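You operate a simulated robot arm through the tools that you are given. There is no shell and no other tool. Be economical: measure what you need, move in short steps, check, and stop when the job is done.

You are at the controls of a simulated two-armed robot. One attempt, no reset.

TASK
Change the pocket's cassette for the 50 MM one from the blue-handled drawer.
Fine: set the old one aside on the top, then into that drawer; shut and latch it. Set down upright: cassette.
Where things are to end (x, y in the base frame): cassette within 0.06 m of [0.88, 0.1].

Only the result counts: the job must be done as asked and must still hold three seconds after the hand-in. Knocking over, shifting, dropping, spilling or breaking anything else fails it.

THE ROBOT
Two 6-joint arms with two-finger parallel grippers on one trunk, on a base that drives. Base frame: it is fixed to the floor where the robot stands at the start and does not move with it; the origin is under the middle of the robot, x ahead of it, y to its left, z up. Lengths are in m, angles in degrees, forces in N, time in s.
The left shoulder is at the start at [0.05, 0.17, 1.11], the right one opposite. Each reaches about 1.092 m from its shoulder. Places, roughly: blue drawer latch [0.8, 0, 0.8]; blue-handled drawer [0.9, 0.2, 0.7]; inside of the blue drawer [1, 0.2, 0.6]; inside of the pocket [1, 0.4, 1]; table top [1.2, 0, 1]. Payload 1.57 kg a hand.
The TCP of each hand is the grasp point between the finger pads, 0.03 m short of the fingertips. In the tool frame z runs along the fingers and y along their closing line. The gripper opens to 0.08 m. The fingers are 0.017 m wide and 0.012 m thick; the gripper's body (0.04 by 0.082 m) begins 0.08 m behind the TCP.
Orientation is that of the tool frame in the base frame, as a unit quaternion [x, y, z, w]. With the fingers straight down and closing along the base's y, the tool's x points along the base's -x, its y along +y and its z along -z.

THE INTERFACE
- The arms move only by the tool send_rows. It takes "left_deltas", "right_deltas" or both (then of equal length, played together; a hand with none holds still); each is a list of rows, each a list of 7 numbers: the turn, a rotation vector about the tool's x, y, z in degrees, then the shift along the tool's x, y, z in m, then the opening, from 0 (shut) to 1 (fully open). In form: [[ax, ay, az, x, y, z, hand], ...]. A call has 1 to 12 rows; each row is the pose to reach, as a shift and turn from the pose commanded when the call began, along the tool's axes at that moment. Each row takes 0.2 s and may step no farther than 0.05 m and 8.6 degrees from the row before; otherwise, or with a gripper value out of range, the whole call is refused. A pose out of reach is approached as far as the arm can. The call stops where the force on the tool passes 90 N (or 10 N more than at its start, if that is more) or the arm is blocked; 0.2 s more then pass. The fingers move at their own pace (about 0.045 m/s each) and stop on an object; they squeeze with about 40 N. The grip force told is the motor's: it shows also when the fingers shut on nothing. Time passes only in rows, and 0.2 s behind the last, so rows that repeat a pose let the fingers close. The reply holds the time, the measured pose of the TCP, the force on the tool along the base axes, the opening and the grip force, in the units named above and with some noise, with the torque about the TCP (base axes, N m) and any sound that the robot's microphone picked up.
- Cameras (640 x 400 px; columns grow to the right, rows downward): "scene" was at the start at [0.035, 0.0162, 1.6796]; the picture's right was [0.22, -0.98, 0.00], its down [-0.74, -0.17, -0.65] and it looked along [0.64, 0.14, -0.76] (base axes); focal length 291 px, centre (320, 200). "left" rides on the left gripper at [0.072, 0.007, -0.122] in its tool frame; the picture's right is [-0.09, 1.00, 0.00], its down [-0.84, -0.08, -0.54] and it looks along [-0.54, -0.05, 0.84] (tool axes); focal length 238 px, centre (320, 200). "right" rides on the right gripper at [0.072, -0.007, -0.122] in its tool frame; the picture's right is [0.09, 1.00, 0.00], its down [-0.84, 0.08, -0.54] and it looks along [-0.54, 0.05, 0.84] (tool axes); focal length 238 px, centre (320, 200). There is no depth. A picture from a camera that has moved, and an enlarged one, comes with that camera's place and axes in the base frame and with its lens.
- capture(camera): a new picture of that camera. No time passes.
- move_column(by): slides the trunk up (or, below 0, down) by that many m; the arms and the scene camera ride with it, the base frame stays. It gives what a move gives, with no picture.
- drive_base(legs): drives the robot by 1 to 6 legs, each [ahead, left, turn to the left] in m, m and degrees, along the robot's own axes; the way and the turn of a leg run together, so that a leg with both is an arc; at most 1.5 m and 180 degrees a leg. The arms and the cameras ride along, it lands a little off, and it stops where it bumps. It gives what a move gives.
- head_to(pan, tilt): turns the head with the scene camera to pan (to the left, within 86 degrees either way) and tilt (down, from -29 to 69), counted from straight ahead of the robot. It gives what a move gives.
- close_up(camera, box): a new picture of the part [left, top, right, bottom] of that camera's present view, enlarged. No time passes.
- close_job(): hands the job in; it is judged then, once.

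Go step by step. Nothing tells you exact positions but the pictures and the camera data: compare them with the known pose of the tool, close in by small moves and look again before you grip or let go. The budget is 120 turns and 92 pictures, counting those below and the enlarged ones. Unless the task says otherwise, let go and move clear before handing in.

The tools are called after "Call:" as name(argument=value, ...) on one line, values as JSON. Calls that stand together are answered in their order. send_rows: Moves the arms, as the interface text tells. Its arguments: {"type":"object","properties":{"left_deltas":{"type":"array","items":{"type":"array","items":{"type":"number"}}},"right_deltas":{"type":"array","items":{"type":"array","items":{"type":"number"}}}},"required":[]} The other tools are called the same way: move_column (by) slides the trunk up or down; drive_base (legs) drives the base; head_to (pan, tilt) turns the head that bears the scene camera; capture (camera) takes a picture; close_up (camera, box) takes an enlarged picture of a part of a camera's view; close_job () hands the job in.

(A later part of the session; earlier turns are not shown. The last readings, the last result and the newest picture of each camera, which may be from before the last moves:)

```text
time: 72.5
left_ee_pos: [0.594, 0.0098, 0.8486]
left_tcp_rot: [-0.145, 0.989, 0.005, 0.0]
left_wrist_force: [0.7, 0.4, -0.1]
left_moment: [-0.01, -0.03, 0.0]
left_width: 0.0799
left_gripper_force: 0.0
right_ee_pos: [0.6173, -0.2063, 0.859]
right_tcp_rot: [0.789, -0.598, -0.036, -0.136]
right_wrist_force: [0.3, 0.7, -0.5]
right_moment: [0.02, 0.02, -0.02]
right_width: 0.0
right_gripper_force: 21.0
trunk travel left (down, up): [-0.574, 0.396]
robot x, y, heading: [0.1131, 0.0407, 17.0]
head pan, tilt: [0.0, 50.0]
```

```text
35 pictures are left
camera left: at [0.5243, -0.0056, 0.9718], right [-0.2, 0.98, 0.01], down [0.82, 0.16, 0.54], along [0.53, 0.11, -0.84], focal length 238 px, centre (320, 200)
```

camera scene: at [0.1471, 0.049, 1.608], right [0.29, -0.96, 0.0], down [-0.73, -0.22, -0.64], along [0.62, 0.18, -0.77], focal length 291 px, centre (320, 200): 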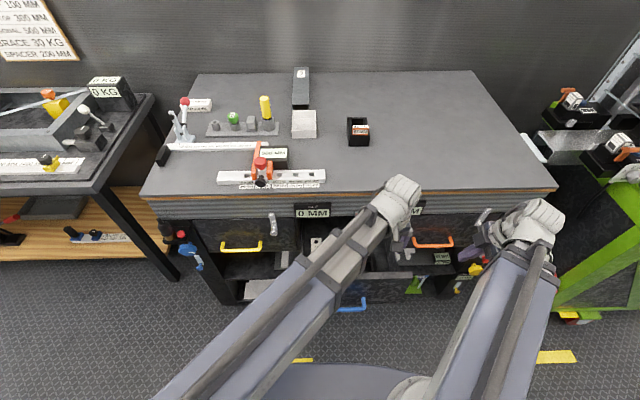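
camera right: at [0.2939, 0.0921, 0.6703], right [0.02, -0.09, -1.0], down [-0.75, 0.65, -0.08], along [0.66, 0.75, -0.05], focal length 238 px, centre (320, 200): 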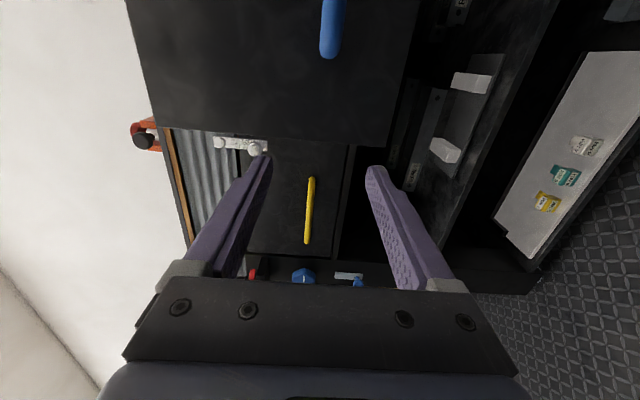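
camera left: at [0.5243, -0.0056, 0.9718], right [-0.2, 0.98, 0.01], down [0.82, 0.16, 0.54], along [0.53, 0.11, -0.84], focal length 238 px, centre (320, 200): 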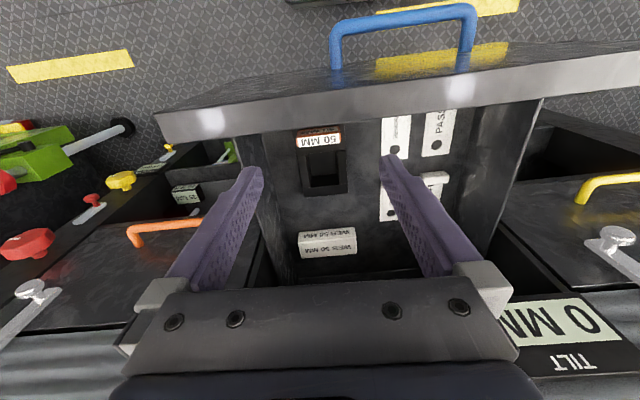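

By apparent size the block top is at z≈0.69, n≈0.60, e≈−0.165. I shift and lower into the drawer partway, then verify.

Call:
send_rows(left_deltas=[[0, 0, 0, -0.026, -0.004, 0, 1]])

Call:
move_column(by=-0.09)

Call:
capture(camera="left")

```text
time: 73.0
left_ee_pos: [0.6219, 0.0125, 0.8492]
left_tcp_rot: [-0.146, 0.989, 0.005, 0.0]
left_wrist_force: [0.6, 0.1, -0.7]
left_moment: [0.0, 0.03, -0.02]
left_width: 0.0802
left_gripper_force: 0.0
right_ee_pos: [0.6174, -0.2061, 0.8573]
right_tcp_rot: [0.79, -0.597, -0.036, -0.136]
right_wrist_force: [0.4, 0.3, -0.1]
right_moment: [-0.01, -0.01, -0.04]
right_width: 0.0
right_gripper_force: 21.4
trunk travel left (down, up): [-0.574, 0.396]
robot x, y, heading: [0.1131, 0.0408, 16.5]
head pan, tilt: [0.0, 50.0]
```

```text
time: 74.2
left_ee_pos: [0.6215, 0.0119, 0.7587]
left_tcp_rot: [-0.144, 0.99, 0.005, 0.001]
left_wrist_force: [-0.3, -0.1, -0.6]
left_moment: [-0.02, -0.04, -0.02]
left_width: 0.0803
left_gripper_force: 0.1
right_ee_pos: [0.6174, -0.2057, 0.7679]
right_tcp_rot: [0.79, -0.597, -0.036, -0.136]
right_wrist_force: [-0.2, 0.8, -0.2]
right_moment: [0.02, 0.0, 0.02]
right_width: 0.0
right_gripper_force: 21.7
trunk travel left (down, up): [-0.484, 0.486]
robot x, y, heading: [0.1133, 0.0405, 16.4]
head pan, tilt: [0.0, 50.0]
```

```text
34 pictures are left
camera left: at [0.5501, -0.0021, 0.8818], right [-0.2, 0.98, 0.01], down [0.82, 0.16, 0.54], along [0.53, 0.11, -0.84], focal length 238 px, centre (320, 200)
```

left: 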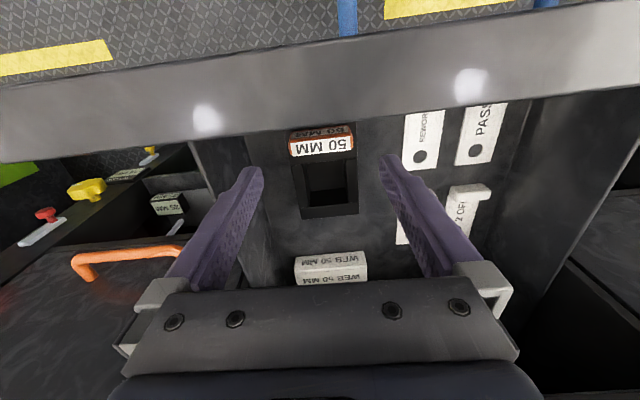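

Aligned within 1–2 mm; block top z≈0.684. I lower 0.05, then check.

Call:
move_column(by=-0.05)

Call:
close_up(camera="left", box=[220, 110, 420, 250])

```text
time: 75.1
left_ee_pos: [0.6199, 0.013, 0.7098]
left_tcp_rot: [-0.145, 0.989, 0.005, 0.001]
left_wrist_force: [-0.1, -1.2, -0.8]
left_moment: [-0.01, -0.01, 0.02]
left_width: 0.08
left_gripper_force: 0.0
right_ee_pos: [0.617, -0.2066, 0.7177]
right_tcp_rot: [0.79, -0.597, -0.036, -0.136]
right_wrist_force: [0.8, 0.0, 0.2]
right_moment: [-0.01, 0.0, -0.03]
right_width: 0.0
right_gripper_force: 21.0
trunk travel left (down, up): [-0.434, 0.536]
robot x, y, heading: [0.1111, 0.0407, 16.5]
head pan, tilt: [0.0, 50.0]
```

```text
2.86 times, centred on (320, 180) of left
camera zoom: at [0.5501, -0.0021, 0.8318], right [-0.2, 0.98, 0.01], down [0.82, 0.16, 0.54], along [0.53, 0.11, -0.84], focal length 681 px, centre (320, 257)
```

zoom: 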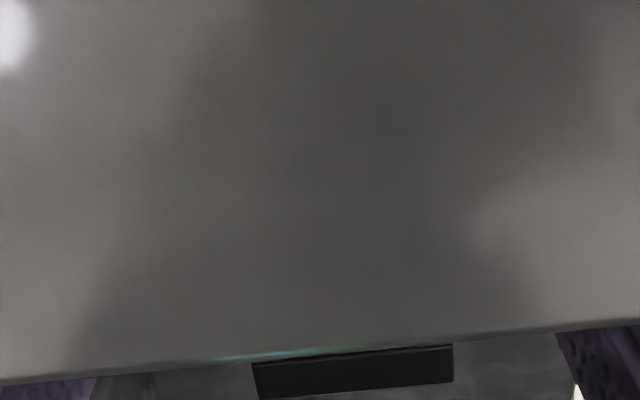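

The drawer's front wall now blocks the wrist view, but forces are nil. I lower 13 mm more and close.

Call:
move_column(by=-0.008)

Call:
move_column(by=-0.006)

Call:
send_rows(left_deltas=[[0, 0, 0, 0, 0, 0, 0], [0, 0, 0, 0, 0, 0, 0], [0, 0, 0, 0, 0, 0, 0], [0, 0, 0, 0, 0, 0, 0]])

Call:
close_up(camera="scene", box=[290, 200, 450, 310])

```text
time: 75.7
left_ee_pos: [0.6197, 0.0129, 0.7017]
left_tcp_rot: [-0.145, 0.989, 0.004, 0.002]
left_wrist_force: [0.3, 0.8, 0.0]
left_moment: [0.01, 0.02, 0.03]
left_width: 0.0799
left_gripper_force: 0.0
right_ee_pos: [0.6171, -0.2069, 0.7096]
right_tcp_rot: [0.789, -0.598, -0.036, -0.136]
right_wrist_force: [-0.4, -1.1, 0.0]
right_moment: [0.02, -0.01, -0.01]
right_width: 0.0
right_gripper_force: 21.2
trunk travel left (down, up): [-0.426, 0.544]
robot x, y, heading: [0.1105, 0.0393, 16.8]
head pan, tilt: [0.0, 50.0]
```

```text
time: 76.2
left_ee_pos: [0.619, 0.0131, 0.6945]
left_tcp_rot: [-0.145, 0.989, 0.005, 0.001]
left_wrist_force: [0.4, -0.3, 0.3]
left_moment: [-0.03, 0.04, -0.03]
left_width: 0.08
left_gripper_force: 0.2
right_ee_pos: [0.6183, -0.2066, 0.7037]
right_tcp_rot: [0.79, -0.597, -0.037, -0.136]
right_wrist_force: [0.5, -0.3, -0.1]
right_moment: [0.02, 0.01, -0.02]
right_width: 0.0
right_gripper_force: 21.3
trunk travel left (down, up): [-0.42, 0.55]
robot x, y, heading: [0.1143, 0.0409, 16.7]
head pan, tilt: [0.0, 50.0]
```

```text
time: 77.2
left_ee_pos: [0.6209, 0.0128, 0.696]
left_tcp_rot: [-0.145, 0.989, 0.005, 0.001]
left_wrist_force: [-0.3, 0.8, 0.1]
left_moment: [-0.07, -0.01, 0.05]
left_width: 0.056
left_gripper_force: 37.1
right_ee_pos: [0.6167, -0.2067, 0.7034]
right_tcp_rot: [0.789, -0.598, -0.036, -0.137]
right_wrist_force: [0.5, -0.1, -0.2]
right_moment: [0.01, 0.01, -0.01]
right_width: 0.0
right_gripper_force: 21.4
trunk travel left (down, up): [-0.42, 0.55]
robot x, y, heading: [0.1135, 0.0395, 16.8]
head pan, tilt: [0.0, 50.0]
```

```text
3.64 times, centred on (370, 255) of scene
camera zoom: at [0.147, 0.0491, 1.374], right [0.29, -0.96, 0.0], down [-0.73, -0.22, -0.64], along [0.62, 0.18, -0.77], focal length 1057 px, centre (138, 0)
```

zoom: 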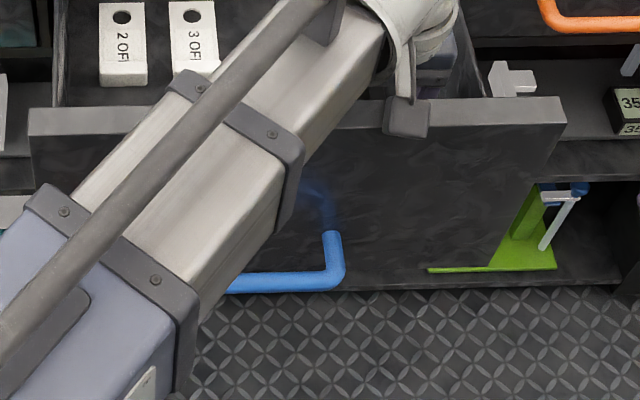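

Gripped at 0.056 m; drawer grasp pose noted (0.620, 0.013, 0.695). I lift, slowly first, then high.

Call:
move_column(by=0.06)

Call:
move_column(by=0.4)

Call:
capture(camera="left")

Call:
capture(camera="scene")

```text
time: 78.2
left_ee_pos: [0.6206, 0.0126, 0.7561]
left_tcp_rot: [-0.145, 0.989, 0.005, 0.001]
left_wrist_force: [-1.4, -1.0, -6.2]
left_moment: [-0.07, 0.17, -0.01]
left_width: 0.056
left_gripper_force: 39.9
right_ee_pos: [0.6176, -0.206, 0.764]
right_tcp_rot: [0.789, -0.598, -0.036, -0.136]
right_wrist_force: [0.1, 0.4, -0.9]
right_moment: [-0.03, -0.02, -0.01]
right_width: 0.0
right_gripper_force: 21.0
trunk travel left (down, up): [-0.48, 0.49]
robot x, y, heading: [0.113, 0.0371, 16.8]
head pan, tilt: [0.0, 50.0]
```

```text
time: 82.1
left_ee_pos: [0.6212, 0.0121, 1.1545]
left_tcp_rot: [-0.145, 0.989, 0.004, 0.001]
left_wrist_force: [-0.1, 0.7, -5.5]
left_moment: [-0.06, 0.24, 0.02]
left_width: 0.0556
left_gripper_force: 39.5
right_ee_pos: [0.6171, -0.2067, 1.1632]
right_tcp_rot: [0.79, -0.597, -0.036, -0.136]
right_wrist_force: [0.2, -0.4, 0.1]
right_moment: [-0.02, 0.01, 0.0]
right_width: 0.0001
right_gripper_force: 21.2
trunk travel left (down, up): [-0.88, 0.09]
robot x, y, heading: [0.1131, 0.0409, 16.7]
head pan, tilt: [0.0, 50.0]
```

```text
31 pictures are left
camera left: at [0.5505, -0.0022, 1.2776], right [-0.2, 0.98, 0.01], down [0.82, 0.16, 0.54], along [0.53, 0.11, -0.84], focal length 238 px, centre (320, 200)
```

left: 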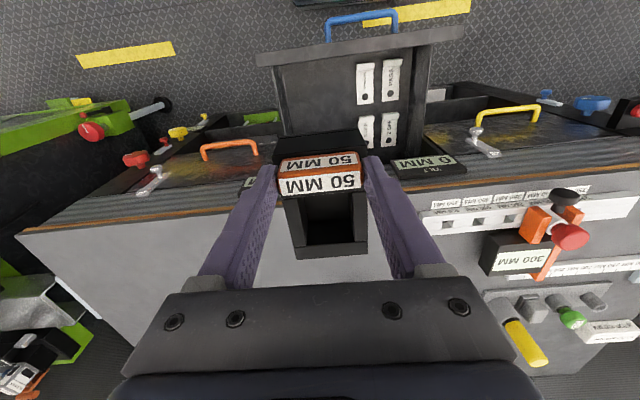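

```text
30 pictures are left
camera scene: at [0.1477, 0.049, 1.8339], right [0.29, -0.96, 0.0], down [-0.73, -0.22, -0.64], along [0.62, 0.18, -0.77], focal length 291 px, centre (320, 200)
```

scene: 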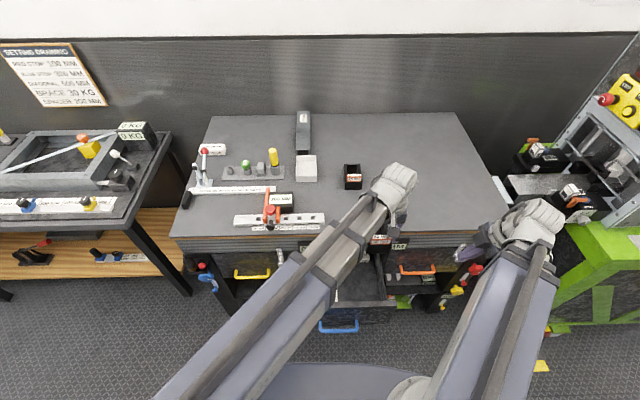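

50 MM confirmed in hand. I carry it to above the pocket at the noted pose.

Call:
send_rows(left_deltas=[[0, 0, 0, -0.0415, 0.0227, 0, 0], [0, 0, 0, -0.083, 0.0453, 0, 0], [0, 0, 0, -0.1245, 0.068, 0, 0], [0, 0, 0, -0.166, 0.0906, 0, 0], [0, 0, 0, -0.2075, 0.1133, 0, 0], [0, 0, 0, -0.249, 0.136, 0, 0], [0, 0, 0, -0.2905, 0.1586, 0, 0], [0, 0, 0, -0.332, 0.1813, 0, 0], [0, 0, 0, -0.3735, 0.2039, 0, 0], [0, 0, 0, -0.4145, 0.2266, 0, 0], [0, 0, 0, -0.4145, 0.2266, 0, 0]])

Call:
capture(camera="left")

Call:
close_up(camera="scene", box=[260, 120, 360, 190])

```text
time: 84.5
left_ee_pos: [0.9534, 0.3501, 1.155]
left_tcp_rot: [-0.144, 0.99, 0.005, 0.001]
left_wrist_force: [0.2, -0.9, -6.0]
left_moment: [-0.07, 0.19, -0.02]
left_width: 0.0557
left_gripper_force: 40.2
left hand out of reach, approached as far as the arm can: row 9, 10, 11
right_ee_pos: [0.617, -0.207, 1.1636]
right_tcp_rot: [0.79, -0.597, -0.036, -0.136]
right_wrist_force: [-0.2, -0.4, -0.4]
right_moment: [0.0, 0.0, 0.0]
right_width: 0.0002
right_gripper_force: 21.5
trunk travel left (down, up): [-0.88, 0.09]
robot x, y, heading: [0.1146, 0.0387, 16.5]
head pan, tilt: [0.0, 50.0]
```

```text
29 pictures are left
camera left: at [0.8825, 0.3354, 1.2779], right [-0.2, 0.98, 0.01], down [0.82, 0.16, 0.54], along [0.53, 0.11, -0.84], focal length 238 px, centre (320, 200)
```

left: 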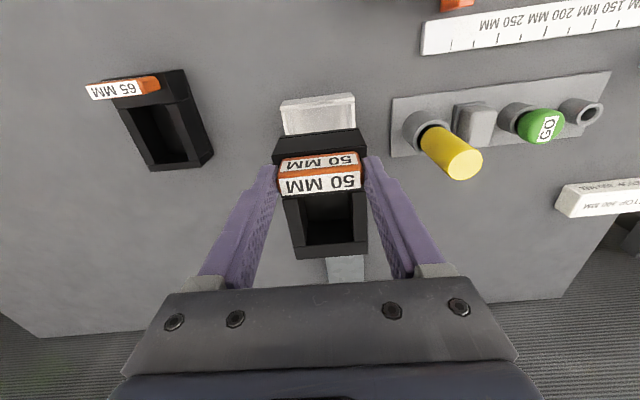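

```text
5.71 times, centred on (310, 155) of scene
camera zoom: at [0.147, 0.0486, 1.834], right [0.29, -0.96, 0.0], down [-0.73, -0.22, -0.64], along [0.62, 0.18, -0.77], focal length 1660 px, centre (377, 457)
```

zoom: 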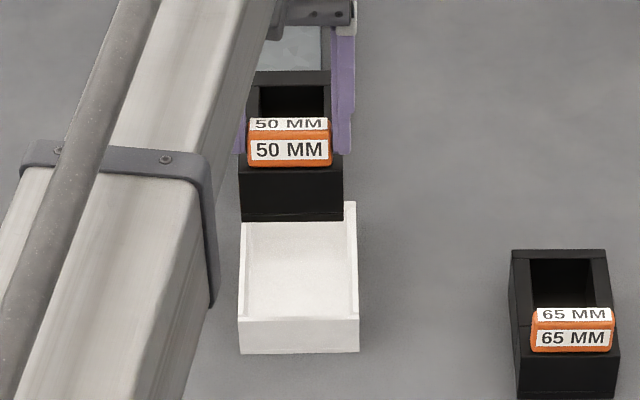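

Nearly exactly over the pocket; a 1.5 mm correction right, then I lower in stages.

Call:
send_rows(left_deltas=[[0, 0, 0, 0.001, -0.0018, 0, 0], [0, 0, 0, 0.001, -0.0018, 0, 0]])

Call:
move_column(by=-0.075)

Call:
capture(camera="left")

Call:
close_up(camera="scene", box=[260, 90, 360, 160])

```text
time: 85.1
left_ee_pos: [0.9524, 0.3481, 1.1539]
left_tcp_rot: [-0.146, 0.989, 0.004, 0.001]
left_wrist_force: [0.3, 0.1, -5.2]
left_moment: [-0.04, 0.22, 0.0]
left_width: 0.0556
left_gripper_force: 39.8
right_ee_pos: [0.6181, -0.2067, 1.1632]
right_tcp_rot: [0.79, -0.597, -0.037, -0.135]
right_wrist_force: [-0.7, 0.7, 0.4]
right_moment: [0.03, 0.01, 0.01]
right_width: 0.0001
right_gripper_force: 21.1
trunk travel left (down, up): [-0.88, 0.09]
robot x, y, heading: [0.1124, 0.0381, 16.8]
head pan, tilt: [0.0, 50.0]
```

```text
time: 86.2
left_ee_pos: [0.9533, 0.3486, 1.08]
left_tcp_rot: [-0.145, 0.989, 0.004, 0.001]
left_wrist_force: [0.4, -0.5, -4.9]
left_moment: [-0.09, 0.21, 0.0]
left_width: 0.0557
left_gripper_force: 39.8
right_ee_pos: [0.6177, -0.205, 1.0885]
right_tcp_rot: [0.789, -0.598, -0.037, -0.136]
right_wrist_force: [0.5, -0.2, 0.7]
right_moment: [0.01, 0.0, 0.0]
right_width: 0.0
right_gripper_force: 21.5
trunk travel left (down, up): [-0.805, 0.165]
robot x, y, heading: [0.1103, 0.0406, 16.9]
head pan, tilt: [0.0, 50.0]
```

```text
27 pictures are left
camera left: at [0.8826, 0.3337, 1.2025], right [-0.2, 0.98, 0.01], down [0.82, 0.16, 0.54], along [0.53, 0.11, -0.84], focal length 238 px, centre (320, 200)
```

left: 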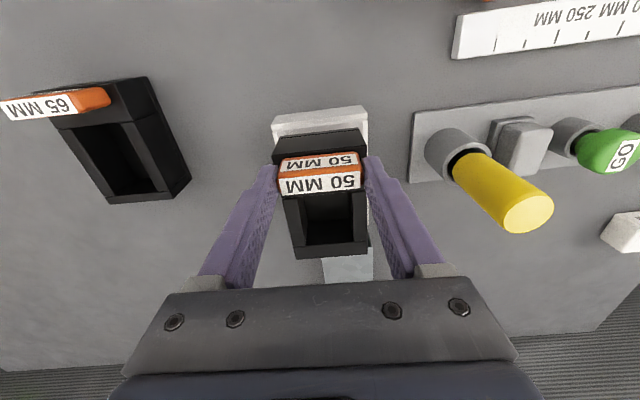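

```text
5.71 times, centred on (310, 125) of scene
camera zoom: at [0.1476, 0.0493, 1.759], right [0.29, -0.96, 0.0], down [-0.73, -0.22, -0.64], along [0.62, 0.18, -0.77], focal length 1660 px, centre (377, 629)
```

zoom: 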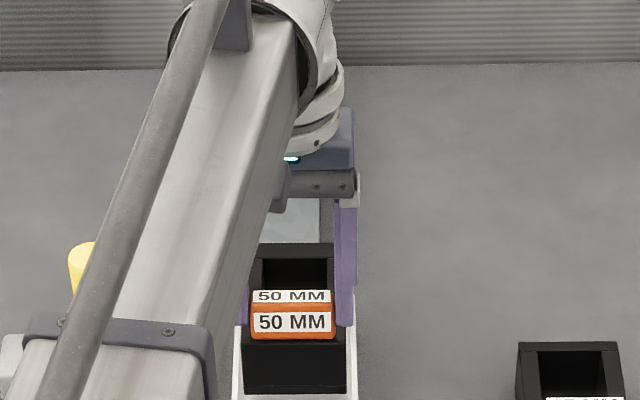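

Lined up. I lower gently in steps.

Call:
move_column(by=-0.02)

Call:
move_column(by=-0.015)

Call:
move_column(by=-0.005)

Call:
capture(camera="left")

```text
time: 86.9
left_ee_pos: [0.9525, 0.3482, 1.0593]
left_tcp_rot: [-0.144, 0.989, 0.004, 0.001]
left_wrist_force: [0.2, 1.2, -6.2]
left_moment: [0.02, 0.28, 0.18]
left_width: 0.0556
left_gripper_force: 40.2
right_ee_pos: [0.6169, -0.2051, 1.0683]
right_tcp_rot: [0.789, -0.597, -0.036, -0.137]
right_wrist_force: [0.5, 0.3, -0.3]
right_moment: [0.03, 0.01, 0.01]
right_width: 0.0
right_gripper_force: 21.2
trunk travel left (down, up): [-0.785, 0.185]
robot x, y, heading: [0.1128, 0.0398, 16.9]
head pan, tilt: [0.0, 50.0]
```

```text
time: 87.5
left_ee_pos: [0.9535, 0.3497, 1.0453]
left_tcp_rot: [-0.146, 0.989, 0.005, 0.002]
left_wrist_force: [0.1, 1.4, -6.0]
left_moment: [0.06, 0.33, 0.25]
left_width: 0.0557
left_gripper_force: 40.1
right_ee_pos: [0.6177, -0.2063, 1.0534]
right_tcp_rot: [0.79, -0.597, -0.035, -0.135]
right_wrist_force: [-0.6, 0.0, 0.3]
right_moment: [-0.01, 0.0, -0.01]
right_width: 0.0002
right_gripper_force: 21.0
trunk travel left (down, up): [-0.77, 0.2]
robot x, y, heading: [0.114, 0.0363, 16.6]
head pan, tilt: [0.0, 50.0]
```

```text
time: 88.0
left_ee_pos: [0.9523, 0.3496, 1.0406]
left_tcp_rot: [-0.145, 0.989, 0.005, 0.002]
left_wrist_force: [1.5, 3.1, 5.4]
left_moment: [-0.16, 0.09, 0.3]
left_width: 0.0556
left_gripper_force: 39.6
right_ee_pos: [0.6162, -0.2057, 1.0505]
right_tcp_rot: [0.789, -0.598, -0.036, -0.135]
right_wrist_force: [0.7, -1.0, -0.4]
right_moment: [0.02, 0.0, 0.03]
right_width: 0.0001
right_gripper_force: 21.1
trunk travel left (down, up): [-0.765, 0.205]
robot x, y, heading: [0.1172, 0.0393, 16.7]
head pan, tilt: [0.0, 50.0]
```

```text
25 pictures are left
camera left: at [0.8822, 0.3341, 1.163], right [-0.2, 0.98, 0.01], down [0.82, 0.16, 0.55], along [0.53, 0.11, -0.84], focal length 238 px, centre (320, 200)
```

left: 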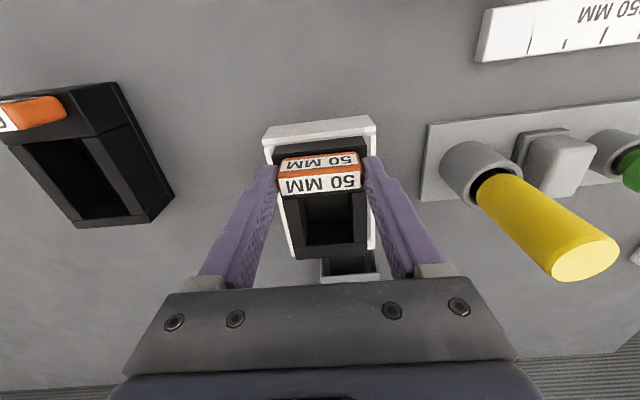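

It has seated (touch at TCP z≈1.040). 1 mm more, release, and rise.

Call:
move_column(by=-0.001)

Call:
send_rows(left_deltas=[[0, 0, 0, 0, 0, 0, 0.4], [0, 0, 0, 0, 0, 0, 0.8], [0, 0, 0, 0, 0, 0, 0.9], [0, 0, 0, 0, 0, 0, 0.9]])

Call:
move_column(by=0.09)

Call:
capture(camera="left")

```text
time: 88.5
left_ee_pos: [0.9526, 0.3484, 1.0398]
left_tcp_rot: [-0.144, 0.99, 0.005, 0.003]
left_wrist_force: [5.8, 5.3, 20.1]
left_moment: [-0.45, -0.37, 0.33]
left_width: 0.0557
left_gripper_force: 40.0
right_ee_pos: [0.6162, -0.2073, 1.0488]
right_tcp_rot: [0.79, -0.597, -0.036, -0.135]
right_wrist_force: [-0.5, 0.4, -0.6]
right_moment: [0.03, 0.03, 0.02]
right_width: 0.0001
right_gripper_force: 20.6
trunk travel left (down, up): [-0.764, 0.206]
robot x, y, heading: [0.1075, 0.0383, 16.7]
head pan, tilt: [0.0, 50.0]
```

```text
time: 89.5
left_ee_pos: [0.953, 0.349, 1.0397]
left_tcp_rot: [-0.144, 0.99, 0.005, 0.001]
left_wrist_force: [-0.4, 0.7, -0.8]
left_moment: [0.0, -0.01, 0.03]
left_width: 0.072
left_gripper_force: 0.0
right_ee_pos: [0.6167, -0.2069, 1.0472]
right_tcp_rot: [0.79, -0.597, -0.036, -0.136]
right_wrist_force: [0.1, -0.3, 0.3]
right_moment: [0.0, 0.03, 0.0]
right_width: 0.0
right_gripper_force: 20.8
trunk travel left (down, up): [-0.764, 0.206]
robot x, y, heading: [0.1086, 0.0365, 16.9]
head pan, tilt: [0.0, 50.0]
```

```text
time: 90.8
left_ee_pos: [0.9539, 0.3493, 1.129]
left_tcp_rot: [-0.145, 0.989, 0.004, 0.001]
left_wrist_force: [0.3, -1.3, -0.2]
left_moment: [-0.01, 0.0, 0.01]
left_width: 0.0721
left_gripper_force: 0.1
right_ee_pos: [0.6163, -0.2071, 1.1384]
right_tcp_rot: [0.789, -0.598, -0.036, -0.136]
right_wrist_force: [-0.2, -0.9, -0.7]
right_moment: [0.01, 0.01, 0.0]
right_width: 0.0002
right_gripper_force: 21.4
trunk travel left (down, up): [-0.854, 0.116]
robot x, y, heading: [0.1109, 0.0402, 16.5]
head pan, tilt: [0.0, 50.0]
```

```text
24 pictures are left
camera left: at [0.8824, 0.3335, 1.2516], right [-0.2, 0.98, 0.01], down [0.82, 0.16, 0.54], along [0.53, 0.11, -0.84], focal length 238 px, centre (320, 200)
```

left: 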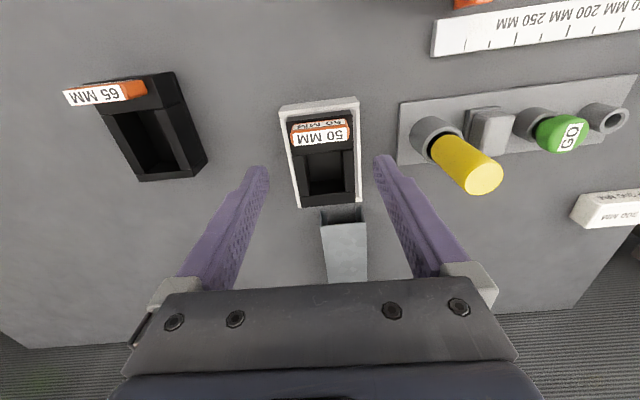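

The 50 MM cassette is seated. Back to the 65 MM one on the top: I move over its noted pose.

Call:
send_rows(left_deltas=[[0, 0, 0, 0.01, -0.045, 0, 1], [0, 0, 0, 0.025, -0.09, 0, 1], [0, 0, 0, 0.04, -0.135, 0, 1], [0, 0, 0, 0.05, -0.175, 0, 1], [0, 0, 0, 0.054, -0.1905, 0, 1], [0, 0, 0, 0.054, -0.1905, 0, 1]])

Call:
move_column(by=-0.06)

Call:
capture(camera="left")

```text
time: 92.2
left_ee_pos: [0.9566, 0.151, 1.1306]
left_tcp_rot: [-0.145, 0.989, 0.004, 0.001]
left_wrist_force: [-0.4, 0.1, 0.5]
left_moment: [-0.01, 0.03, -0.01]
left_width: 0.0799
left_gripper_force: 0.1
right_ee_pos: [0.617, -0.2067, 1.1375]
right_tcp_rot: [0.79, -0.597, -0.036, -0.136]
right_wrist_force: [0.4, -0.3, -0.1]
right_moment: [0.01, -0.04, -0.02]
right_width: 0.0
right_gripper_force: 21.1
trunk travel left (down, up): [-0.854, 0.116]
robot x, y, heading: [0.1134, 0.0405, 16.6]
head pan, tilt: [0.0, 50.0]
```

```text
time: 93.2
left_ee_pos: [0.9561, 0.1507, 1.0687]
left_tcp_rot: [-0.145, 0.989, 0.004, 0.001]
left_wrist_force: [0.2, 0.2, 0.5]
left_moment: [-0.02, -0.01, -0.02]
left_width: 0.0801
left_gripper_force: 0.0
right_ee_pos: [0.6159, -0.2072, 1.0788]
right_tcp_rot: [0.789, -0.598, -0.037, -0.136]
right_wrist_force: [0.6, 0.2, 0.1]
right_moment: [0.02, -0.02, 0.01]
right_width: 0.0
right_gripper_force: 21.0
trunk travel left (down, up): [-0.794, 0.176]
robot x, y, heading: [0.1114, 0.0386, 16.8]
head pan, tilt: [0.0, 50.0]
```

```text
23 pictures are left
camera left: at [0.886, 0.1356, 1.1918], right [-0.2, 0.98, 0.01], down [0.82, 0.16, 0.54], along [0.53, 0.11, -0.84], focal length 238 px, centre (320, 200)
```

left: 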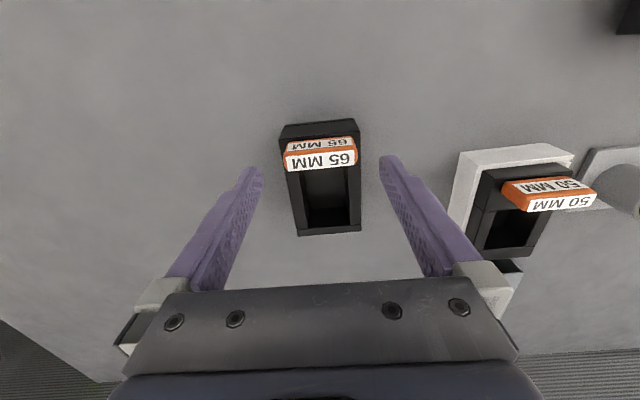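

Centred. I lower, grip and lift.

Call:
move_column(by=-0.038)

Call:
send_rows(left_deltas=[[0, 0, 0, 0, 0, 0, 0], [0, 0, 0, 0, 0, 0, 0], [0, 0, 0, 0, 0, 0, 0], [0, 0, 0, 0, 0, 0, 0]])

Call:
move_column(by=0.12)

Call:
capture(camera="left")

```text
time: 94.0
left_ee_pos: [0.9558, 0.1499, 1.0309]
left_tcp_rot: [-0.145, 0.989, 0.005, 0.001]
left_wrist_force: [-0.4, -0.2, 0.4]
left_moment: [0.01, 0.02, -0.02]
left_width: 0.0798
left_gripper_force: 0.1
right_ee_pos: [0.6171, -0.2057, 1.0395]
right_tcp_rot: [0.789, -0.598, -0.036, -0.137]
right_wrist_force: [-0.9, -0.3, 0.6]
right_moment: [0.02, 0.0, -0.01]
right_width: 0.0
right_gripper_force: 21.2
trunk travel left (down, up): [-0.756, 0.214]
robot x, y, heading: [0.1153, 0.0408, 16.6]
head pan, tilt: [0.0, 50.0]
```

```text
time: 95.0
left_ee_pos: [0.957, 0.1513, 1.0308]
left_tcp_rot: [-0.145, 0.989, 0.005, 0.002]
left_wrist_force: [-0.5, 0.5, -0.1]
left_moment: [-0.14, -0.01, 0.09]
left_width: 0.0556
left_gripper_force: 37.2
right_ee_pos: [0.6164, -0.2069, 1.0394]
right_tcp_rot: [0.789, -0.597, -0.037, -0.136]
right_wrist_force: [-0.4, 0.8, -1.3]
right_moment: [-0.01, 0.0, 0.01]
right_width: 0.0002
right_gripper_force: 20.8
trunk travel left (down, up): [-0.756, 0.214]
robot x, y, heading: [0.1133, 0.0391, 16.8]
head pan, tilt: [0.0, 50.0]
```

```text
time: 96.5
left_ee_pos: [0.9572, 0.1512, 1.1515]
left_tcp_rot: [-0.145, 0.989, 0.005, 0.001]
left_wrist_force: [0.1, 0.1, -6.4]
left_moment: [-0.03, 0.19, 0.01]
left_width: 0.0556
left_gripper_force: 39.5
right_ee_pos: [0.6177, -0.2075, 1.16]
right_tcp_rot: [0.789, -0.598, -0.036, -0.135]
right_wrist_force: [-0.1, -0.9, 0.2]
right_moment: [-0.01, -0.05, 0.02]
right_width: 0.0
right_gripper_force: 21.3
trunk travel left (down, up): [-0.876, 0.094]
robot x, y, heading: [0.1095, 0.0398, 16.7]
head pan, tilt: [0.0, 50.0]
```

```text
22 pictures are left
camera left: at [0.8868, 0.1356, 1.2732], right [-0.2, 0.98, 0.01], down [0.82, 0.16, 0.54], along [0.53, 0.11, -0.84], focal length 238 px, centre (320, 200)
```

left: 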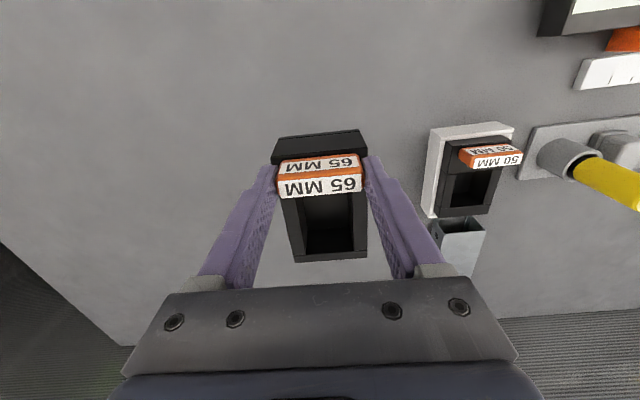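

Held. I carry it over the drawer (12 mm deeper than where the other stood).

Call:
send_rows(left_deltas=[[0, 0, 0, 0.044, -0.0045, 0, 0], [0, 0, 0, 0.088, -0.009, 0, 0], [0, 0, 0, 0.132, -0.0134, 0, 0], [0, 0, 0, 0.176, -0.0179, 0, 0], [0, 0, 0, 0.22, -0.0223, 0, 0], [0, 0, 0, 0.264, -0.0268, 0, 0], [0, 0, 0, 0.308, -0.0312, 0, 0], [0, 0, 0, 0.3507, -0.0357, 0, 0], [0, 0, 0, 0.3507, -0.0357, 0, 0]])

Call:
move_column(by=-0.25)

Call:
capture(camera="left")

Call:
capture(camera="scene")

```text
time: 98.5
left_ee_pos: [0.632, 0.0165, 1.1505]
left_tcp_rot: [-0.145, 0.989, 0.004, 0.001]
left_wrist_force: [-0.4, -1.1, -5.3]
left_moment: [-0.08, 0.18, 0.0]
left_width: 0.0557
left_gripper_force: 40.1
left hand out of reach, approached as far as the arm can: row 6, 8
right_ee_pos: [0.6182, -0.2053, 1.16]
right_tcp_rot: [0.79, -0.597, -0.037, -0.136]
right_wrist_force: [0.1, -0.1, 0.2]
right_moment: [0.01, -0.01, 0.0]
right_width: 0.0
right_gripper_force: 22.0
trunk travel left (down, up): [-0.876, 0.094]
robot x, y, heading: [0.1114, 0.0389, 16.6]
head pan, tilt: [0.0, 50.0]
```

```text
time: 101.1
left_ee_pos: [0.6322, 0.0172, 0.9014]
left_tcp_rot: [-0.146, 0.989, 0.003, 0.002]
left_wrist_force: [-0.3, 0.7, -5.3]
left_moment: [-0.03, 0.18, -0.01]
left_width: 0.0558
left_gripper_force: 39.7
right_ee_pos: [0.6171, -0.2072, 0.9095]
right_tcp_rot: [0.79, -0.597, -0.037, -0.136]
right_wrist_force: [0.1, 0.5, -0.2]
right_moment: [-0.01, -0.02, 0.02]
right_width: 0.0
right_gripper_force: 20.6
trunk travel left (down, up): [-0.626, 0.344]
robot x, y, heading: [0.112, 0.0424, 16.7]
head pan, tilt: [0.0, 50.0]
```

```text
21 pictures are left
camera left: at [0.5615, 0.0012, 1.0237], right [-0.2, 0.98, 0.01], down [0.82, 0.16, 0.54], along [0.53, 0.11, -0.84], focal length 238 px, centre (320, 200)
```

left: 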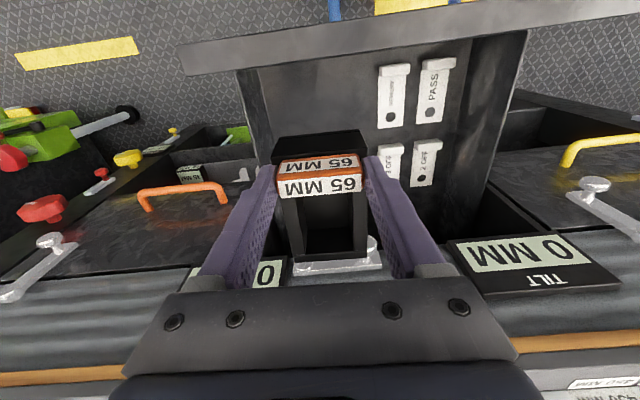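

```text
20 pictures are left
camera scene: at [0.1475, 0.049, 1.58], right [0.29, -0.96, 0.0], down [-0.73, -0.22, -0.64], along [0.62, 0.18, -0.77], focal length 291 px, centre (320, 200)
```

scene: 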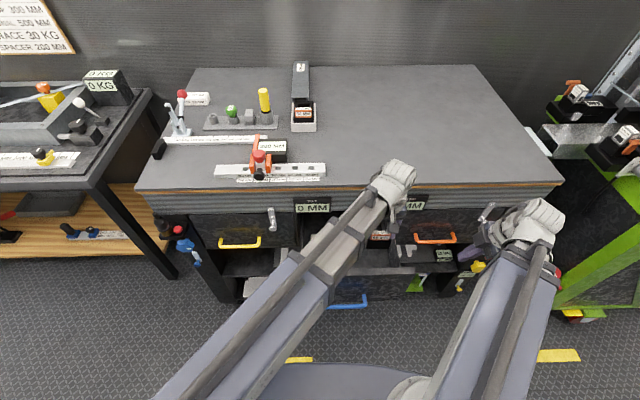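

Clear of everything. I lower into the drawer.

Call:
move_column(by=-0.18)

Call:
move_column(by=-0.018)

Call:
move_column(by=-0.006)

```text
time: 103.1
left_ee_pos: [0.6308, 0.0151, 0.7215]
left_tcp_rot: [-0.145, 0.989, 0.005, 0.001]
left_wrist_force: [0.6, -0.1, -5.5]
left_moment: [-0.05, 0.23, 0.01]
left_width: 0.0555
left_gripper_force: 40.1
right_ee_pos: [0.6168, -0.2062, 0.73]
right_tcp_rot: [0.79, -0.597, -0.037, -0.136]
right_wrist_force: [-0.4, -0.1, -0.2]
right_moment: [0.03, 0.02, 0.02]
right_width: 0.0001
right_gripper_force: 21.2
trunk travel left (down, up): [-0.446, 0.524]
robot x, y, heading: [0.1143, 0.0403, 16.7]
head pan, tilt: [0.0, 50.0]
```

```text
time: 103.7
left_ee_pos: [0.6323, 0.0157, 0.7029]
left_tcp_rot: [-0.145, 0.989, 0.004, 0.001]
left_wrist_force: [0.8, 0.0, -5.0]
left_moment: [-0.05, 0.17, -0.01]
left_width: 0.0556
left_gripper_force: 40.1
right_ee_pos: [0.6165, -0.206, 0.7113]
right_tcp_rot: [0.789, -0.597, -0.036, -0.136]
right_wrist_force: [0.5, -0.3, -0.5]
right_moment: [-0.01, -0.01, 0.0]
right_width: 0.0002
right_gripper_force: 20.9
trunk travel left (down, up): [-0.428, 0.542]
robot x, y, heading: [0.1096, 0.0423, 16.7]
head pan, tilt: [0.0, 50.0]
```

```text
time: 104.3
left_ee_pos: [0.6323, 0.0161, 0.6972]
left_tcp_rot: [-0.145, 0.989, 0.004, 0.001]
left_wrist_force: [-0.4, -0.8, -4.6]
left_moment: [-0.05, 0.19, 0.02]
left_width: 0.0558
left_gripper_force: 39.8
right_ee_pos: [0.6171, -0.2067, 0.7056]
right_tcp_rot: [0.789, -0.598, -0.036, -0.136]
right_wrist_force: [0.6, 0.1, 0.4]
right_moment: [0.0, -0.01, 0.03]
right_width: 0.0
right_gripper_force: 21.3
trunk travel left (down, up): [-0.422, 0.548]
robot x, y, heading: [0.1182, 0.0408, 16.8]
head pan, tilt: [0.0, 50.0]
```

Call:
move_column(by=-0.004)

Call:
move_column(by=-0.003)

```text
time: 104.8
left_ee_pos: [0.6315, 0.0148, 0.6934]
left_tcp_rot: [-0.145, 0.989, 0.004, 0.001]
left_wrist_force: [-0.2, -0.3, -5.2]
left_moment: [-0.06, 0.23, 0.03]
left_width: 0.0557
left_gripper_force: 39.9
right_ee_pos: [0.6175, -0.2069, 0.7026]
right_tcp_rot: [0.789, -0.598, -0.036, -0.136]
right_wrist_force: [0.7, -0.5, 0.0]
right_moment: [0.01, 0.0, 0.01]
right_width: 0.0001
right_gripper_force: 21.4
trunk travel left (down, up): [-0.418, 0.552]
robot x, y, heading: [0.1126, 0.0382, 16.7]
head pan, tilt: [0.0, 50.0]
```

```text
time: 105.3
left_ee_pos: [0.6304, 0.015, 0.6922]
left_tcp_rot: [-0.145, 0.989, 0.004, 0.0]
left_wrist_force: [3.0, -4.2, 51.6]
left_moment: [-1.16, 4.99, 0.4]
left_width: 0.0559
left_gripper_force: 39.5
right_ee_pos: [0.6171, -0.2051, 0.7006]
right_tcp_rot: [0.79, -0.597, -0.036, -0.137]
right_wrist_force: [0.2, 0.6, 0.9]
right_moment: [-0.03, -0.02, 0.01]
right_width: 0.0001
right_gripper_force: 21.0
trunk travel left (down, up): [-0.415, 0.555]
robot x, y, heading: [0.1122, 0.0396, 16.8]
head pan, tilt: [0.0, 50.0]
```

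The torque shows the camera housing is touching the drawer front wall's top; by my height bookkeeping the cassette is within ~2 mm of the floor. I ease off 1 mm and release it there.

Call:
move_column(by=0.001)

Call:
send_rows(left_deltas=[[0, 0, 0, 0, 0, 0, 0.3], [0, 0, 0, 0, 0, 0, 0.6], [0, 0, 0, 0, 0, 0, 1], [0, 0, 0, 0, 0, 0, 1]])

Call:
move_column(by=0.14)

Call:
capture(camera="left")

```text
time: 105.8
left_ee_pos: [0.6302, 0.0163, 0.6926]
left_tcp_rot: [-0.145, 0.989, 0.004, 0.002]
left_wrist_force: [1.4, -5.3, 48.8]
left_moment: [-0.91, 4.66, 0.49]
left_width: 0.0556
left_gripper_force: 39.9
right_ee_pos: [0.6161, -0.2066, 0.6998]
right_tcp_rot: [0.79, -0.597, -0.034, -0.136]
right_wrist_force: [0.3, 0.1, 0.5]
right_moment: [-0.01, -0.04, -0.03]
right_width: 0.0
right_gripper_force: 21.3
trunk travel left (down, up): [-0.416, 0.554]
robot x, y, heading: [0.1113, 0.0396, 16.7]
head pan, tilt: [0.0, 50.0]
```

```text
time: 106.8
left_ee_pos: [0.6308, 0.016, 0.6932]
left_tcp_rot: [-0.145, 0.989, 0.004, 0.002]
left_wrist_force: [2.5, -7.5, 54.6]
left_moment: [-0.74, 4.64, 0.6]
left_width: 0.0801
left_gripper_force: 0.1
right_ee_pos: [0.6155, -0.2063, 0.7023]
right_tcp_rot: [0.79, -0.596, -0.036, -0.136]
right_wrist_force: [0.2, 0.0, 0.8]
right_moment: [-0.02, -0.03, 0.02]
right_width: 0.0001
right_gripper_force: 21.5
trunk travel left (down, up): [-0.416, 0.554]
robot x, y, heading: [0.1138, 0.0394, 16.7]
head pan, tilt: [0.0, 50.0]
```

```text
time: 108.5
left_ee_pos: [0.6317, 0.017, 0.8315]
left_tcp_rot: [-0.145, 0.989, 0.005, 0.001]
left_wrist_force: [0.6, 0.6, -0.7]
left_moment: [-0.01, -0.01, 0.0]
left_width: 0.08
left_gripper_force: 0.0
right_ee_pos: [0.6172, -0.2064, 0.8398]
right_tcp_rot: [0.789, -0.598, -0.037, -0.136]
right_wrist_force: [0.0, -0.5, 0.3]
right_moment: [0.01, 0.01, 0.0]
right_width: 0.0
right_gripper_force: 21.0
trunk travel left (down, up): [-0.556, 0.414]
robot x, y, heading: [0.1116, 0.041, 16.8]
head pan, tilt: [0.0, 50.0]
```

```text
19 pictures are left
camera left: at [0.5614, 0.0012, 0.9537], right [-0.2, 0.98, 0.01], down [0.82, 0.16, 0.54], along [0.53, 0.11, -0.84], focal length 238 px, centre (320, 200)
```

left: 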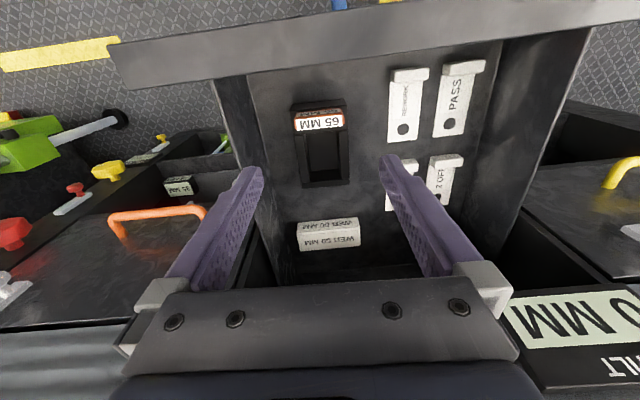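

The 65 MM cassette stands upright in the drawer. I raise clear and back the base 0.29 m to get room for pushing the drawer shut with the right hand.

Call:
move_column(by=0.2)

Call:
drive_base(legs=[[-0.285, 0, 0]])

Call:
send_rows(left_deltas=[[0, 0, 0, 0, 0.045, 0, 0.5], [0, 0, 0, 0, 0.09, 0, 0.5], [0, 0, 0, 0, 0.135, 0, 0.5], [0, 0, 0, 0, 0.18, 0, 0.5], [0, 0, 0, 0, 0.225, 0, 0.5], [0, 0, 0, 0, 0.27, 0, 0.5], [0, 0, 0, 0, 0.315, 0, 0.5], [0, 0, 0, 0, 0.36, 0, 0.5], [0, 0, 0, 0, 0.405, 0, 0.5], [0, 0, 0, 0, 0.45, 0, 0.5], [0, 0, 0, 0, 0.495, 0, 0.5]], right_deltas=[[3.25, -1.62, 7.36, 0, 0, 0, 0], [6.5, -3.24, 14.71, 0, 0, 0, 0], [9.76, -4.85, 22.06, 0, 0, 0, 0], [13.02, -6.47, 29.42, 0, 0, 0, 0], [16.27, -8.09, 36.77, 0, 0, 0, 0], [19.53, -9.71, 44.13, 0, 0, 0, 0], [22.78, -11.33, 51.48, 0, 0, 0, 0], [26.04, -12.95, 58.84, 0, 0, 0, 0], [29.29, -14.56, 66.19, 0, 0, 0, 0], [32.55, -16.18, 73.55, 0, 0, 0, 0], [35.8, -17.8, 80.9, 0, 0, 0, 0]])

Call:
capture(camera="scene")

```text
time: 110.7
left_ee_pos: [0.6311, 0.0152, 1.0324]
left_tcp_rot: [-0.145, 0.989, 0.004, 0.001]
left_wrist_force: [0.2, 0.9, 0.3]
left_moment: [0.05, 0.01, 0.01]
left_width: 0.0798
left_gripper_force: 0.1
right_ee_pos: [0.6167, -0.206, 1.0401]
right_tcp_rot: [0.79, -0.597, -0.036, -0.135]
right_wrist_force: [0.8, 0.5, 0.2]
right_moment: [-0.01, -0.04, -0.01]
right_width: 0.0
right_gripper_force: 21.1
trunk travel left (down, up): [-0.756, 0.214]
robot x, y, heading: [0.1158, 0.0413, 16.8]
head pan, tilt: [0.0, 50.0]
```

```text
time: 112.7
left_ee_pos: [0.3589, -0.0642, 1.0323]
left_tcp_rot: [-0.146, 0.989, 0.005, 0.002]
left_wrist_force: [0.5, 1.1, 0.5]
left_moment: [0.01, -0.01, 0.01]
left_width: 0.0799
left_gripper_force: 0.1
right_ee_pos: [0.3441, -0.2883, 1.0409]
right_tcp_rot: [0.791, -0.596, -0.036, -0.136]
right_wrist_force: [-0.5, -0.8, 0.3]
right_moment: [-0.03, -0.01, 0.01]
right_width: 0.0
right_gripper_force: 21.4
trunk travel left (down, up): [-0.756, 0.214]
robot x, y, heading: [-0.1598, -0.0438, 16.7]
head pan, tilt: [0.0, 50.0]
```

```text
time: 115.1
left_ee_pos: [0.2157, 0.4108, 1.0315]
left_tcp_rot: [-0.145, 0.989, 0.004, 0.001]
left_wrist_force: [0.5, 0.6, -0.3]
left_moment: [0.0, 0.01, -0.06]
left_width: 0.04
left_gripper_force: 0.0
left hand out of reach, approached as far as the arm can: row 3, 8, 9, 10, 11
right_ee_pos: [0.4438, -0.3399, 1.0963]
right_tcp_rot: [-0.135, 0.914, 0.055, 0.378]
right_wrist_force: [-0.1, -1.0, 0.4]
right_moment: [-0.02, -0.01, 0.03]
right_width: 0.0001
right_gripper_force: 21.4
right hand out of reach, approached as far as the arm can: row 1, 2, 3, 4, 5, 6, 7, 8, 9, 10, 11
trunk travel left (down, up): [-0.756, 0.214]
robot x, y, heading: [-0.1635, -0.0411, 16.7]
head pan, tilt: [0.0, 50.0]
```

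```text
18 pictures are left
camera scene: at [-0.1249, -0.0316, 1.71], right [0.29, -0.96, 0.0], down [-0.73, -0.22, -0.64], along [0.62, 0.18, -0.77], focal length 291 px, centre (320, 200)
```

scene: 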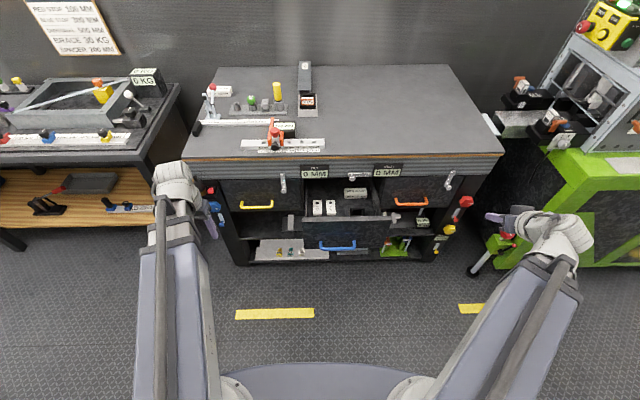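

Right hand is in the 45° pose. I bring it in front of the drawer's middle, above handle height, and lower.

Call:
send_rows(right_deltas=[[0, 0, 0, -0.011, 0.044, 0.011, 0], [0, 0, 0, -0.022, 0.088, 0.022, 0], [0, 0, 0, -0.033, 0.132, 0.033, 0], [0, 0, 0, -0.043, 0.176, 0.043, 0], [0, 0, 0, -0.054, 0.22, 0.054, 0], [0, 0, 0, -0.065, 0.264, 0.065, 0], [0, 0, 0, -0.076, 0.308, 0.076, 0], [0, 0, 0, -0.0866, 0.352, 0.0866, 0]])

Call:
move_column(by=-0.325)

Call:
capture(camera="right")

Call:
capture(camera="scene")

```text
time: 116.9
left_ee_pos: [0.2169, 0.4111, 1.0301]
left_tcp_rot: [-0.145, 0.989, 0.004, 0.001]
left_wrist_force: [0.6, 0.0, -0.3]
left_moment: [-0.02, -0.01, 0.01]
left_width: 0.0401
left_gripper_force: 0.0
right_ee_pos: [0.4739, -0.0152, 1.1016]
right_tcp_rot: [-0.114, 0.91, 0.148, 0.371]
right_wrist_force: [-0.3, 0.4, -0.1]
right_moment: [-0.05, 0.02, 0.0]
right_width: 0.0
right_gripper_force: 21.6
right hand out of reach, approached as far as the arm can: row 1, 2, 3, 4, 5, 6, 7, 8
trunk travel left (down, up): [-0.756, 0.214]
robot x, y, heading: [-0.156, -0.0417, 16.7]
head pan, tilt: [0.0, 50.0]
```

```text
time: 120.1
left_ee_pos: [0.2168, 0.4093, 0.7063]
left_tcp_rot: [-0.146, 0.989, 0.004, 0.001]
left_wrist_force: [0.5, 0.7, 0.8]
left_moment: [0.01, -0.02, 0.01]
left_width: 0.0397
left_gripper_force: 0.1
right_ee_pos: [0.4753, -0.0161, 0.7776]
right_tcp_rot: [-0.114, 0.91, 0.149, 0.371]
right_wrist_force: [0.8, -0.6, -0.2]
right_moment: [0.01, 0.04, 0.01]
right_width: 0.0
right_gripper_force: 21.2
trunk travel left (down, up): [-0.431, 0.539]
robot x, y, heading: [-0.1607, -0.0446, 16.8]
head pan, tilt: [0.0, 50.0]
```

```text
17 pictures are left
camera right: at [0.3488, -0.0741, 0.8059], right [-0.38, 0.92, 0.12], down [0.21, -0.04, 0.98], along [0.9, 0.4, -0.18], focal length 238 px, centre (320, 200)
```

right: 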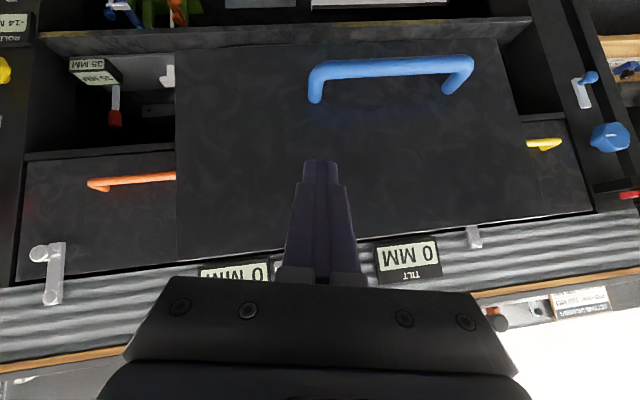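

```text
16 pictures are left
camera scene: at [-0.1249, -0.0325, 1.385], right [0.29, -0.96, 0.0], down [-0.73, -0.22, -0.64], along [0.62, 0.19, -0.77], focal length 291 px, centre (320, 200)
```

scene: 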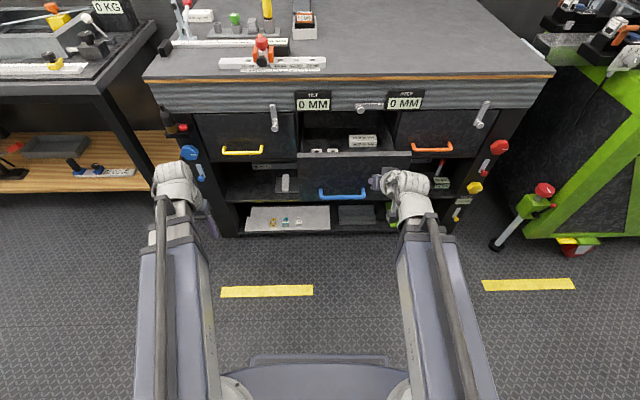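

In front of the drawer face, above the handle. I push forward slowly with the arm.

Call:
send_rows(right_deltas=[[0, 0, 0, -0.014, 0.015, 0.014, 0], [0, 0, 0, -0.028, 0.03, 0.028, 0], [0, 0, 0, -0.042, 0.045, 0.042, 0], [0, 0, 0, -0.053, 0.045, 0.053, 0], [0, 0, 0, -0.064, 0.045, 0.064, 0], [0, 0, 0, -0.075, 0.045, 0.075, 0], [0, 0, 0, -0.086, 0.045, 0.086, 0], [0, 0, 0, -0.097, 0.045, 0.097, 0], [0, 0, 0, -0.108, 0.045, 0.108, 0], [0, 0, 0, -0.119, 0.045, 0.119, 0], [0, 0, 0, -0.13, 0.045, 0.13, 0]])

Call:
capture(camera="scene")

```text
time: 122.5
left_ee_pos: [0.217, 0.4086, 0.7065]
left_tcp_rot: [-0.146, 0.989, 0.004, 0.001]
left_wrist_force: [0.5, 0.7, -0.4]
left_moment: [0.01, -0.03, 0.01]
left_width: 0.0402
left_gripper_force: 0.0
right_ee_pos: [0.6448, 0.0539, 0.7785]
right_tcp_rot: [-0.132, 0.905, 0.157, 0.371]
right_wrist_force: [0.0, 0.8, 0.0]
right_moment: [0.01, 0.02, 0.03]
right_width: 0.0
right_gripper_force: 21.8
right hand out of reach, approached as far as the arm can: row 1, 2, 3, 4, 5, 6, 7, 8, 9, 10, 11
trunk travel left (down, up): [-0.431, 0.539]
robot x, y, heading: [-0.159, -0.039, 16.8]
head pan, tilt: [0.0, 50.0]
```

```text
15 pictures are left
camera scene: at [-0.1246, -0.0323, 1.3849], right [0.29, -0.96, 0.0], down [-0.73, -0.22, -0.64], along [0.62, 0.19, -0.77], focal length 291 px, centre (320, 200)
```

scene: 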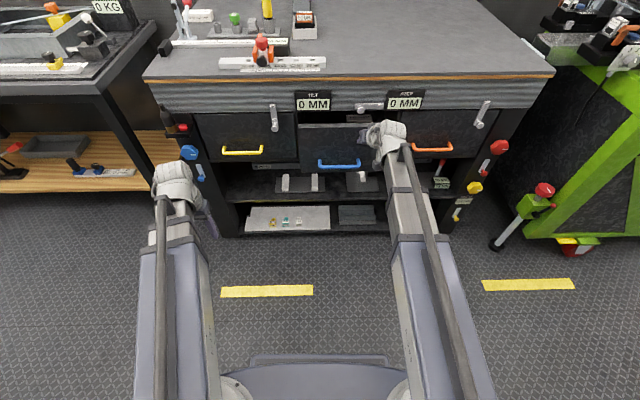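

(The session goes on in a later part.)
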